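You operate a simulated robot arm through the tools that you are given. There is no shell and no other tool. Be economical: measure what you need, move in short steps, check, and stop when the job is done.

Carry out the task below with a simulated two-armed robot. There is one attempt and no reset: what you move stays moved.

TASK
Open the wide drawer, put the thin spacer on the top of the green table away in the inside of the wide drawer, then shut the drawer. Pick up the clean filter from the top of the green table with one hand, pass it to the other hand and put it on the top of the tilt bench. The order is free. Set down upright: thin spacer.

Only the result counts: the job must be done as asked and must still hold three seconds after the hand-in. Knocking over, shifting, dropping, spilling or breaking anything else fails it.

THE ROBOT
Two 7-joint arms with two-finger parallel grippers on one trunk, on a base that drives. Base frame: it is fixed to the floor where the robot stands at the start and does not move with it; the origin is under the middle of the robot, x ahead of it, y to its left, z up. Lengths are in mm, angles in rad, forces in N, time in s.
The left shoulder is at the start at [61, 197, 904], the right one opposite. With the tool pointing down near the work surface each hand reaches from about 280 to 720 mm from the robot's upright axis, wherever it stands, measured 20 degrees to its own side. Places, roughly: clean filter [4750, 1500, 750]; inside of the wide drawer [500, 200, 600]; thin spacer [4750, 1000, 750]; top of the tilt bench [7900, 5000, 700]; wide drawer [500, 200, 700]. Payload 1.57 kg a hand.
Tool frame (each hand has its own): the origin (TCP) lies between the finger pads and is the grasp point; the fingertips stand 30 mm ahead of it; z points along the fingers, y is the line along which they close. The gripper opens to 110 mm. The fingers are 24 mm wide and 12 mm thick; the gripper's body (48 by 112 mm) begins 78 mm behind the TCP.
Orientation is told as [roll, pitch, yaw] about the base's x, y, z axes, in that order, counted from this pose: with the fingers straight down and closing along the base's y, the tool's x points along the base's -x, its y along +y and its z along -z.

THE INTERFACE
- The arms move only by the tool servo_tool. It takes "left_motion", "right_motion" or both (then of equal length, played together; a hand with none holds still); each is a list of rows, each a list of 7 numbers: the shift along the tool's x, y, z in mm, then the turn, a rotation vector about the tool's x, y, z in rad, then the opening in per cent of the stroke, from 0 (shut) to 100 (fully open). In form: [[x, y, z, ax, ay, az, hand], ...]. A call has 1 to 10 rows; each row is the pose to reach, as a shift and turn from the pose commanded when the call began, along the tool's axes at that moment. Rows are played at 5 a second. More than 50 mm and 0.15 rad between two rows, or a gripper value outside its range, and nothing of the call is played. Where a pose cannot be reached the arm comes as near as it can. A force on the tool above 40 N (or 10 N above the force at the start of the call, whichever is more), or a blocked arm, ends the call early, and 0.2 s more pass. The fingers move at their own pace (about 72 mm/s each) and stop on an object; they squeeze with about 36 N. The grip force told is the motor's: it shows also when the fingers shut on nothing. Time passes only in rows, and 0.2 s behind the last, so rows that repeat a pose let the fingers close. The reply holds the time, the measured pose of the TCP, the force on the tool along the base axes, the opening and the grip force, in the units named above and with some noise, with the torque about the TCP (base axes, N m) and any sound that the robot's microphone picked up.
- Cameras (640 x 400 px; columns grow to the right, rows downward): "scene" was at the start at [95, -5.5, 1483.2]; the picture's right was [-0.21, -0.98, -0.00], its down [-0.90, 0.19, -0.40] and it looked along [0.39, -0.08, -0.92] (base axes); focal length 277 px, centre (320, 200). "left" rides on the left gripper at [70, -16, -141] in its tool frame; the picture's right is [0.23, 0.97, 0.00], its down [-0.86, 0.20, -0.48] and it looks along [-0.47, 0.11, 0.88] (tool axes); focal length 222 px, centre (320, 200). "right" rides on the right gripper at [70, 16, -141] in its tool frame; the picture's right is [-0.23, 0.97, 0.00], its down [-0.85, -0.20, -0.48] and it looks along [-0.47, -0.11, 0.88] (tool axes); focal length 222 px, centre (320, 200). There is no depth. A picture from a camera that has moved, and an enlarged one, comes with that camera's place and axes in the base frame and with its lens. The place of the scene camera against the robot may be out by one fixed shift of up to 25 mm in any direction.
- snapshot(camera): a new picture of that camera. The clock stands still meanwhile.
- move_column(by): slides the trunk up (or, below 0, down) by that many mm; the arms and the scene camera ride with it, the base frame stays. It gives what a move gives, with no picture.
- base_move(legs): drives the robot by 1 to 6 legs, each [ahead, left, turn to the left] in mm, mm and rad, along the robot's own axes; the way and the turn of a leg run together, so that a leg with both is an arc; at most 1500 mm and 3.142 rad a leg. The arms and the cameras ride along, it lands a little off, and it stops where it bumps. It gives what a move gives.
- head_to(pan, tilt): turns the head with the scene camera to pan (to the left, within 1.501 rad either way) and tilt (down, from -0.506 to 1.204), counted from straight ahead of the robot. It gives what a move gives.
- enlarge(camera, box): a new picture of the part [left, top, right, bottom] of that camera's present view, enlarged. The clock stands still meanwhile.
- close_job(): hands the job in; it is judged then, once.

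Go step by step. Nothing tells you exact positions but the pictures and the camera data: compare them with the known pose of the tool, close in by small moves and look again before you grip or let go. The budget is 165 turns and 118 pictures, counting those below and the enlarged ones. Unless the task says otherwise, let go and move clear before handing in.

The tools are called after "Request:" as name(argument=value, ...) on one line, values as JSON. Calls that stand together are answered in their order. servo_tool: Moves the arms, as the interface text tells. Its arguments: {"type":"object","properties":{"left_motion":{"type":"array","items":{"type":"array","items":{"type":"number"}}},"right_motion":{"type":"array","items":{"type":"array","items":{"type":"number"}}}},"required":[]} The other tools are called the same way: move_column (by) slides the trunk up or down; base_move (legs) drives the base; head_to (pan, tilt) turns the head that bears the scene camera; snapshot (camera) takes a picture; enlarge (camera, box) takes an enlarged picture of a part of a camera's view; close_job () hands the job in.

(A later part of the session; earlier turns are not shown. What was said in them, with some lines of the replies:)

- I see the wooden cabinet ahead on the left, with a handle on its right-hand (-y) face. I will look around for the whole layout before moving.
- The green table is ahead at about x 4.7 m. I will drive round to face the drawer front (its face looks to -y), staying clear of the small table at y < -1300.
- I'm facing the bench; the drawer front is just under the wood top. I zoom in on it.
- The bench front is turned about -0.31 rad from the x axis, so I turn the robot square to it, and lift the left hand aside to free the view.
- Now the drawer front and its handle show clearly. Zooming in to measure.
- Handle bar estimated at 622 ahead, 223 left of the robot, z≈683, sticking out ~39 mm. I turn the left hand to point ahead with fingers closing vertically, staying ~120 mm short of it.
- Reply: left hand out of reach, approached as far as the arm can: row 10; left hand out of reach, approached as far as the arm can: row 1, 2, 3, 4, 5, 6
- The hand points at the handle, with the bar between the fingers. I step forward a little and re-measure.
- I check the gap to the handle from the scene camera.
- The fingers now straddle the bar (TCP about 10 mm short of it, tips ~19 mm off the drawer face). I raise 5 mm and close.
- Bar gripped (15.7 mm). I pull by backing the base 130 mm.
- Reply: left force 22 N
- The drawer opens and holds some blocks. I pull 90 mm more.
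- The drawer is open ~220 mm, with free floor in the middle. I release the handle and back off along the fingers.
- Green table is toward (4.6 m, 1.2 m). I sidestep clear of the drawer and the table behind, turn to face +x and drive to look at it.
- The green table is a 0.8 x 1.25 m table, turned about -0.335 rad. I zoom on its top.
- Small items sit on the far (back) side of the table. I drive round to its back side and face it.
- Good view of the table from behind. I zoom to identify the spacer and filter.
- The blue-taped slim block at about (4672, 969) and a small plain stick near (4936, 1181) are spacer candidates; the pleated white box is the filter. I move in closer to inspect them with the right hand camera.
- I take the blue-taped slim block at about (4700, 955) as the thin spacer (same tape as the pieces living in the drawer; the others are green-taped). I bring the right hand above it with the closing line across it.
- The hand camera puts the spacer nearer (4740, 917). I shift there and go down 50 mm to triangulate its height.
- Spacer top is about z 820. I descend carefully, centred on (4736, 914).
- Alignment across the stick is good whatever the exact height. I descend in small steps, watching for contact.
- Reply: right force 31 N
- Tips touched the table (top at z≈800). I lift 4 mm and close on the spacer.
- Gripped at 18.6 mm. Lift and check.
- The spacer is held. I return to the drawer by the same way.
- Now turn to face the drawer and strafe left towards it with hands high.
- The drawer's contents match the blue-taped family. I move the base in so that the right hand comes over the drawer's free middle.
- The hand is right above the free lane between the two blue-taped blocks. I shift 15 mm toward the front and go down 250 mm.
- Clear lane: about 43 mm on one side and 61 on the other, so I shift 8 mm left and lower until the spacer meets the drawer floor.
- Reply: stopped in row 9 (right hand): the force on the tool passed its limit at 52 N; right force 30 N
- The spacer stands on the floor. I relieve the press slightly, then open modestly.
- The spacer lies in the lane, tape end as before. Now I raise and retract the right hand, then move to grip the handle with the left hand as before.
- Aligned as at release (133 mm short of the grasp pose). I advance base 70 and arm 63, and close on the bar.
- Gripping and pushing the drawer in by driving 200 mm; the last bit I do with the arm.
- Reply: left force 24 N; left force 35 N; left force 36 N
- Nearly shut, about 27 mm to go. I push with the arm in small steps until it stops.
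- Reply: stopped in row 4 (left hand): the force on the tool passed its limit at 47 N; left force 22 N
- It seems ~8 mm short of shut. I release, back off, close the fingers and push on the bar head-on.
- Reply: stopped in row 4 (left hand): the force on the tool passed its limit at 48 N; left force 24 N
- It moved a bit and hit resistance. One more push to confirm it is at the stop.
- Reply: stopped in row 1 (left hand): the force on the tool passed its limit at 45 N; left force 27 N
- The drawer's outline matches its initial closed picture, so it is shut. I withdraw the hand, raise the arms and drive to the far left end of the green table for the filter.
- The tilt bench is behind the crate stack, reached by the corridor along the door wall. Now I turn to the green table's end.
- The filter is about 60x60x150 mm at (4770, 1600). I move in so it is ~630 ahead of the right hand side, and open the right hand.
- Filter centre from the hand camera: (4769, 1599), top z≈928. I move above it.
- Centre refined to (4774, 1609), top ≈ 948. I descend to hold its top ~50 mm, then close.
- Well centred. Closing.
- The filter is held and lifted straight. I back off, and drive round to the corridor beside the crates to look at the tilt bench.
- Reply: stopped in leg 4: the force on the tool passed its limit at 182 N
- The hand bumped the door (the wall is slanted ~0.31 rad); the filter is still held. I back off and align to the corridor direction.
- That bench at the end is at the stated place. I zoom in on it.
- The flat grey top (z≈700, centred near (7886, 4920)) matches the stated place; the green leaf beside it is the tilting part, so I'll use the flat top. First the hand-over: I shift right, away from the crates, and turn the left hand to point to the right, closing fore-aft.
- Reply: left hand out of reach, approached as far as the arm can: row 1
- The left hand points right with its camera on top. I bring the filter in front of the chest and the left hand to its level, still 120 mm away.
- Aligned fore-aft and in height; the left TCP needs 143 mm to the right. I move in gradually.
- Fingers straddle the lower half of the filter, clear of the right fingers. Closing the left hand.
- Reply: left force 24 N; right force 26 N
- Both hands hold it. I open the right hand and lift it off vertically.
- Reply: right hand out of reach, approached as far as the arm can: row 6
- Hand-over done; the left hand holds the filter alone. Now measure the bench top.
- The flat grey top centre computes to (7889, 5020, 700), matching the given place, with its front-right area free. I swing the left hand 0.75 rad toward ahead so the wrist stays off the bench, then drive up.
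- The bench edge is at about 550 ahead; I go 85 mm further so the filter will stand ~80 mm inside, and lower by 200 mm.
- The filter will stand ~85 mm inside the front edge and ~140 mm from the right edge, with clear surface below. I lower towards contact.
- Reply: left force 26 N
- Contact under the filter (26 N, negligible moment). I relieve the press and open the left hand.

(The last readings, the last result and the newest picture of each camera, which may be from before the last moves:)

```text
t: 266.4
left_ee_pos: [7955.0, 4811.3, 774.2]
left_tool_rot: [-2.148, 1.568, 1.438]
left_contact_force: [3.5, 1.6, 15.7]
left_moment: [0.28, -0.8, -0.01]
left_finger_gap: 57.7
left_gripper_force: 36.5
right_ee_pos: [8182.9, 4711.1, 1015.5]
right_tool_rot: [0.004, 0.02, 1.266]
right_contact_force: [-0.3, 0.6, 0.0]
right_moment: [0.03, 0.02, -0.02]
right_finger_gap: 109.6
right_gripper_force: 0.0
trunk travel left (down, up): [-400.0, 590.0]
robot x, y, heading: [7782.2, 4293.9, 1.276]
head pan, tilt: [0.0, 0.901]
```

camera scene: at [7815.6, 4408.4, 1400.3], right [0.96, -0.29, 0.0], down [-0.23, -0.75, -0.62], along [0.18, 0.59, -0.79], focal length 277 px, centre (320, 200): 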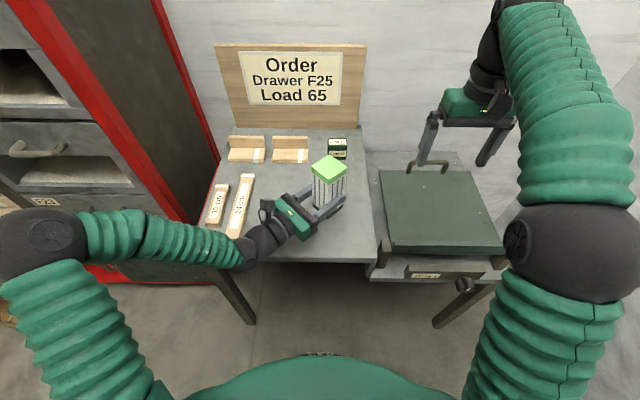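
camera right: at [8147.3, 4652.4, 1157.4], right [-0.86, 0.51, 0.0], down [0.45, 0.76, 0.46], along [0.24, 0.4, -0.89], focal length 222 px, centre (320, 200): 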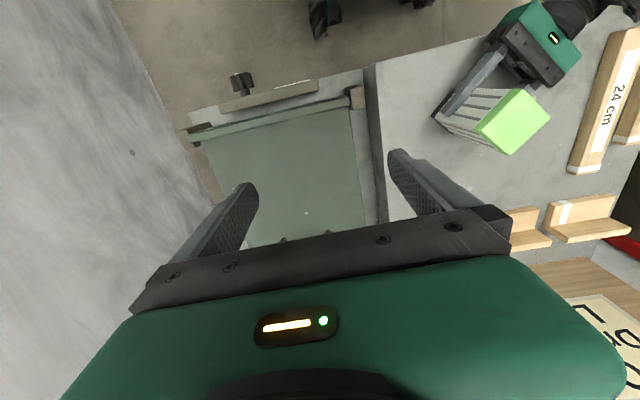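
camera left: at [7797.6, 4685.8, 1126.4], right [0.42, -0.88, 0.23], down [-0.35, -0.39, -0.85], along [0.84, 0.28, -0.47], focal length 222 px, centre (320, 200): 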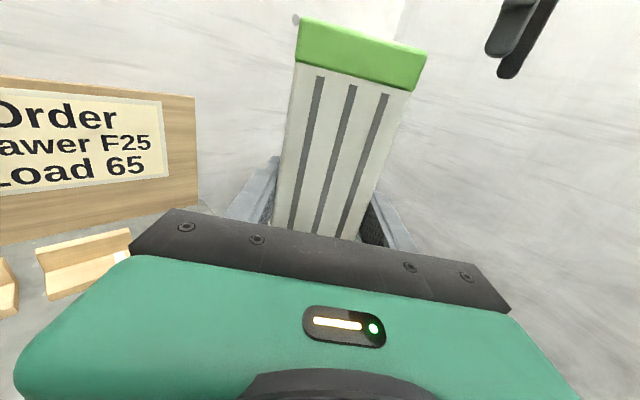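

Request:
servo_tool(left_motion=[[1, 0, 0, 0, 0, 0, 60], [1, 0, 0, 0, 0, 0, 70], [1, 0, 0, 0, 0, 0, 80], [1, 0, 0, 0, 0, 0, 90], [1, 0, 0, 0, 0, 0, 90]])

Request:
enlarge(camera="scene", box=[224, 130, 416, 250])

```text
t: 267.6
left_ee_pos: [7955.1, 4811.3, 774.8]
left_tool_rot: [-1.792, 1.569, 1.795]
left_contact_force: [0.0, -0.2, -1.0]
left_moment: [0.0, -0.02, 0.02]
left_finger_gap: 98.8
left_gripper_force: 0.1
right_ee_pos: [8182.9, 4713.1, 1014.3]
right_tool_rot: [0.001, 0.019, 1.267]
right_contact_force: [-0.1, 0.5, 1.2]
right_moment: [0.0, 0.01, 0.0]
right_finger_gap: 110.0
right_gripper_force: 0.1
trunk travel left (down, up): [-400.0, 590.0]
robot x, y, heading: [7778.7, 4296.8, 1.272]
head pan, tilt: [0.0, 0.901]
```

```text
3.33 times, centred on (320, 190) of scene
camera zoom: at [7815.6, 4408.3, 1400.2], right [0.96, -0.29, 0.0], down [-0.23, -0.75, -0.62], along [0.18, 0.59, -0.79], focal length 924 px, centre (320, 233)
```

zoom: 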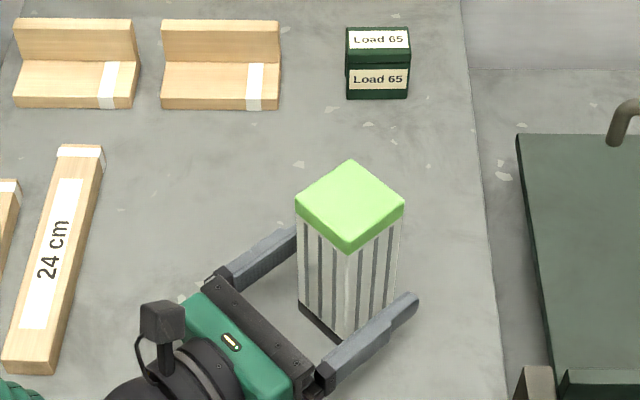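

The filter stands on its own. I withdraw straight back along the fingers.

Request:
servo_tool(left_motion=[[2, 0, -25, 0, 0, 0, 90], [4, 0, -55, 0, 0, 0, 90], [6, 0, -85, 0, 0, 0, 90], [10, 0, -110, 0, 0, 0, 90]])

Request:
snapshot(camera="scene")

```text
t: 268.6
left_ee_pos: [7854.0, 4764.8, 785.3]
left_tool_rot: [-2.344, 1.567, 1.243]
left_contact_force: [-0.6, 0.5, -0.2]
left_moment: [0.04, -0.01, 0.01]
left_finger_gap: 99.0
left_gripper_force: 0.1
right_ee_pos: [8182.0, 4712.0, 1014.2]
right_tool_rot: [0.003, 0.019, 1.266]
right_contact_force: [0.3, 0.4, 0.3]
right_moment: [0.02, 0.02, 0.0]
right_finger_gap: 110.0
right_gripper_force: 0.1
trunk travel left (down, up): [-400.0, 590.0]
robot x, y, heading: [7778.0, 4295.4, 1.277]
head pan, tilt: [0.0, 0.901]
```

```text
30 pictures are left
camera scene: at [7814.4, 4407.5, 1400.3], right [0.96, -0.29, 0.0], down [-0.23, -0.75, -0.62], along [0.18, 0.59, -0.78], focal length 277 px, centre (320, 200)
```

scene: 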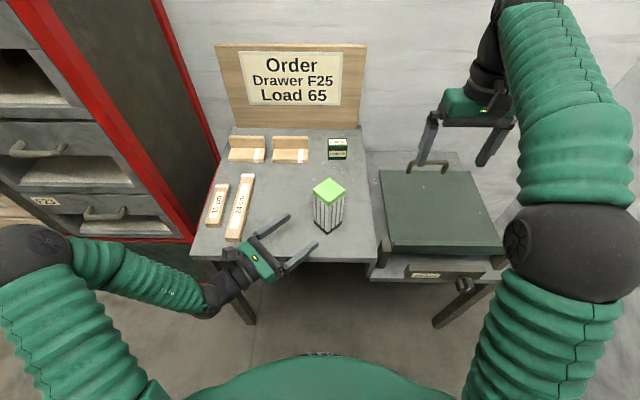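

The filter stands upright on the bench. I raise and back away, then take a last look.

Request:
move_column(by=150)

Request:
base_move(legs=[[-250, -60, 0]])

Request:
snapshot(camera="scene")

```text
t: 270.3
left_ee_pos: [7855.2, 4765.4, 934.6]
left_tool_rot: [-1.99, 1.57, 1.598]
left_contact_force: [0.2, -0.6, 0.1]
left_moment: [0.04, -0.01, -0.05]
left_finger_gap: 99.0
left_gripper_force: 0.1
right_ee_pos: [8182.5, 4713.3, 1164.7]
right_tool_rot: [0.002, 0.019, 1.266]
right_contact_force: [0.3, -1.0, -0.2]
right_moment: [-0.02, 0.01, 0.01]
right_finger_gap: 110.0
right_gripper_force: 0.0
trunk travel left (down, up): [-550.0, 440.0]
robot x, y, heading: [7779.8, 4294.5, 1.27]
head pan, tilt: [0.0, 0.901]
```

```text
t: 272.1
left_ee_pos: [7836.1, 4513.3, 933.6]
left_tool_rot: [-3.089, 1.568, 0.502]
left_contact_force: [-0.1, -0.3, 1.0]
left_moment: [0.0, 0.03, -0.03]
left_finger_gap: 99.0
left_gripper_force: 0.2
right_ee_pos: [8162.5, 4460.8, 1164.7]
right_tool_rot: [0.0, 0.02, 1.268]
right_contact_force: [0.2, 0.1, 0.4]
right_moment: [-0.05, -0.04, -0.01]
right_finger_gap: 110.2
right_gripper_force: 0.0
trunk travel left (down, up): [-550.0, 440.0]
robot x, y, heading: [7762.6, 4043.1, 1.277]
head pan, tilt: [0.0, 0.901]
```

```text
29 pictures are left
camera scene: at [7796.6, 4156.5, 1550.2], right [0.96, -0.29, 0.0], down [-0.23, -0.75, -0.62], along [0.18, 0.59, -0.79], focal length 277 px, centre (320, 200)
```

scene: 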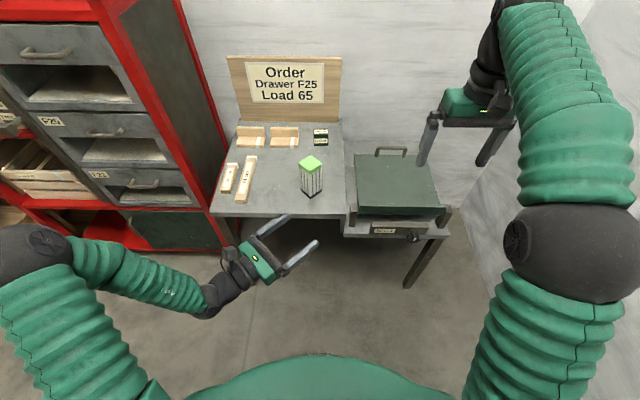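

The filter is standing on the bench top, the spacer is in the shut drawer, and both hands are clear, so I hand in.

Request:
close_job()

```text
The job is handed in.
```

The job is handed in, and both parts were done as asked. The thin spacer is in the wide drawer, lying the same way up as I found it, and the drawer is shut. The clean filter was passed from the right hand to the left and stands upright on the tilt bench.

Three points could affect the result:

- **Which block was the spacer:** nothing was labelled, so I took the slim blue-taped block. It was closest to the given place and matches the blue-taped pieces in the drawer. A small plain stick nearby was the other candidate.
- **Which surface was the tilt bench top:** I used the flat grey top, whose centre matches the given place. I did not use the green tilting plate beside it.
- **A bump on the way:** the right hand, holding the filter, hit the green door with about 180 N. The grip held and the later pictures show no damage to the filter.
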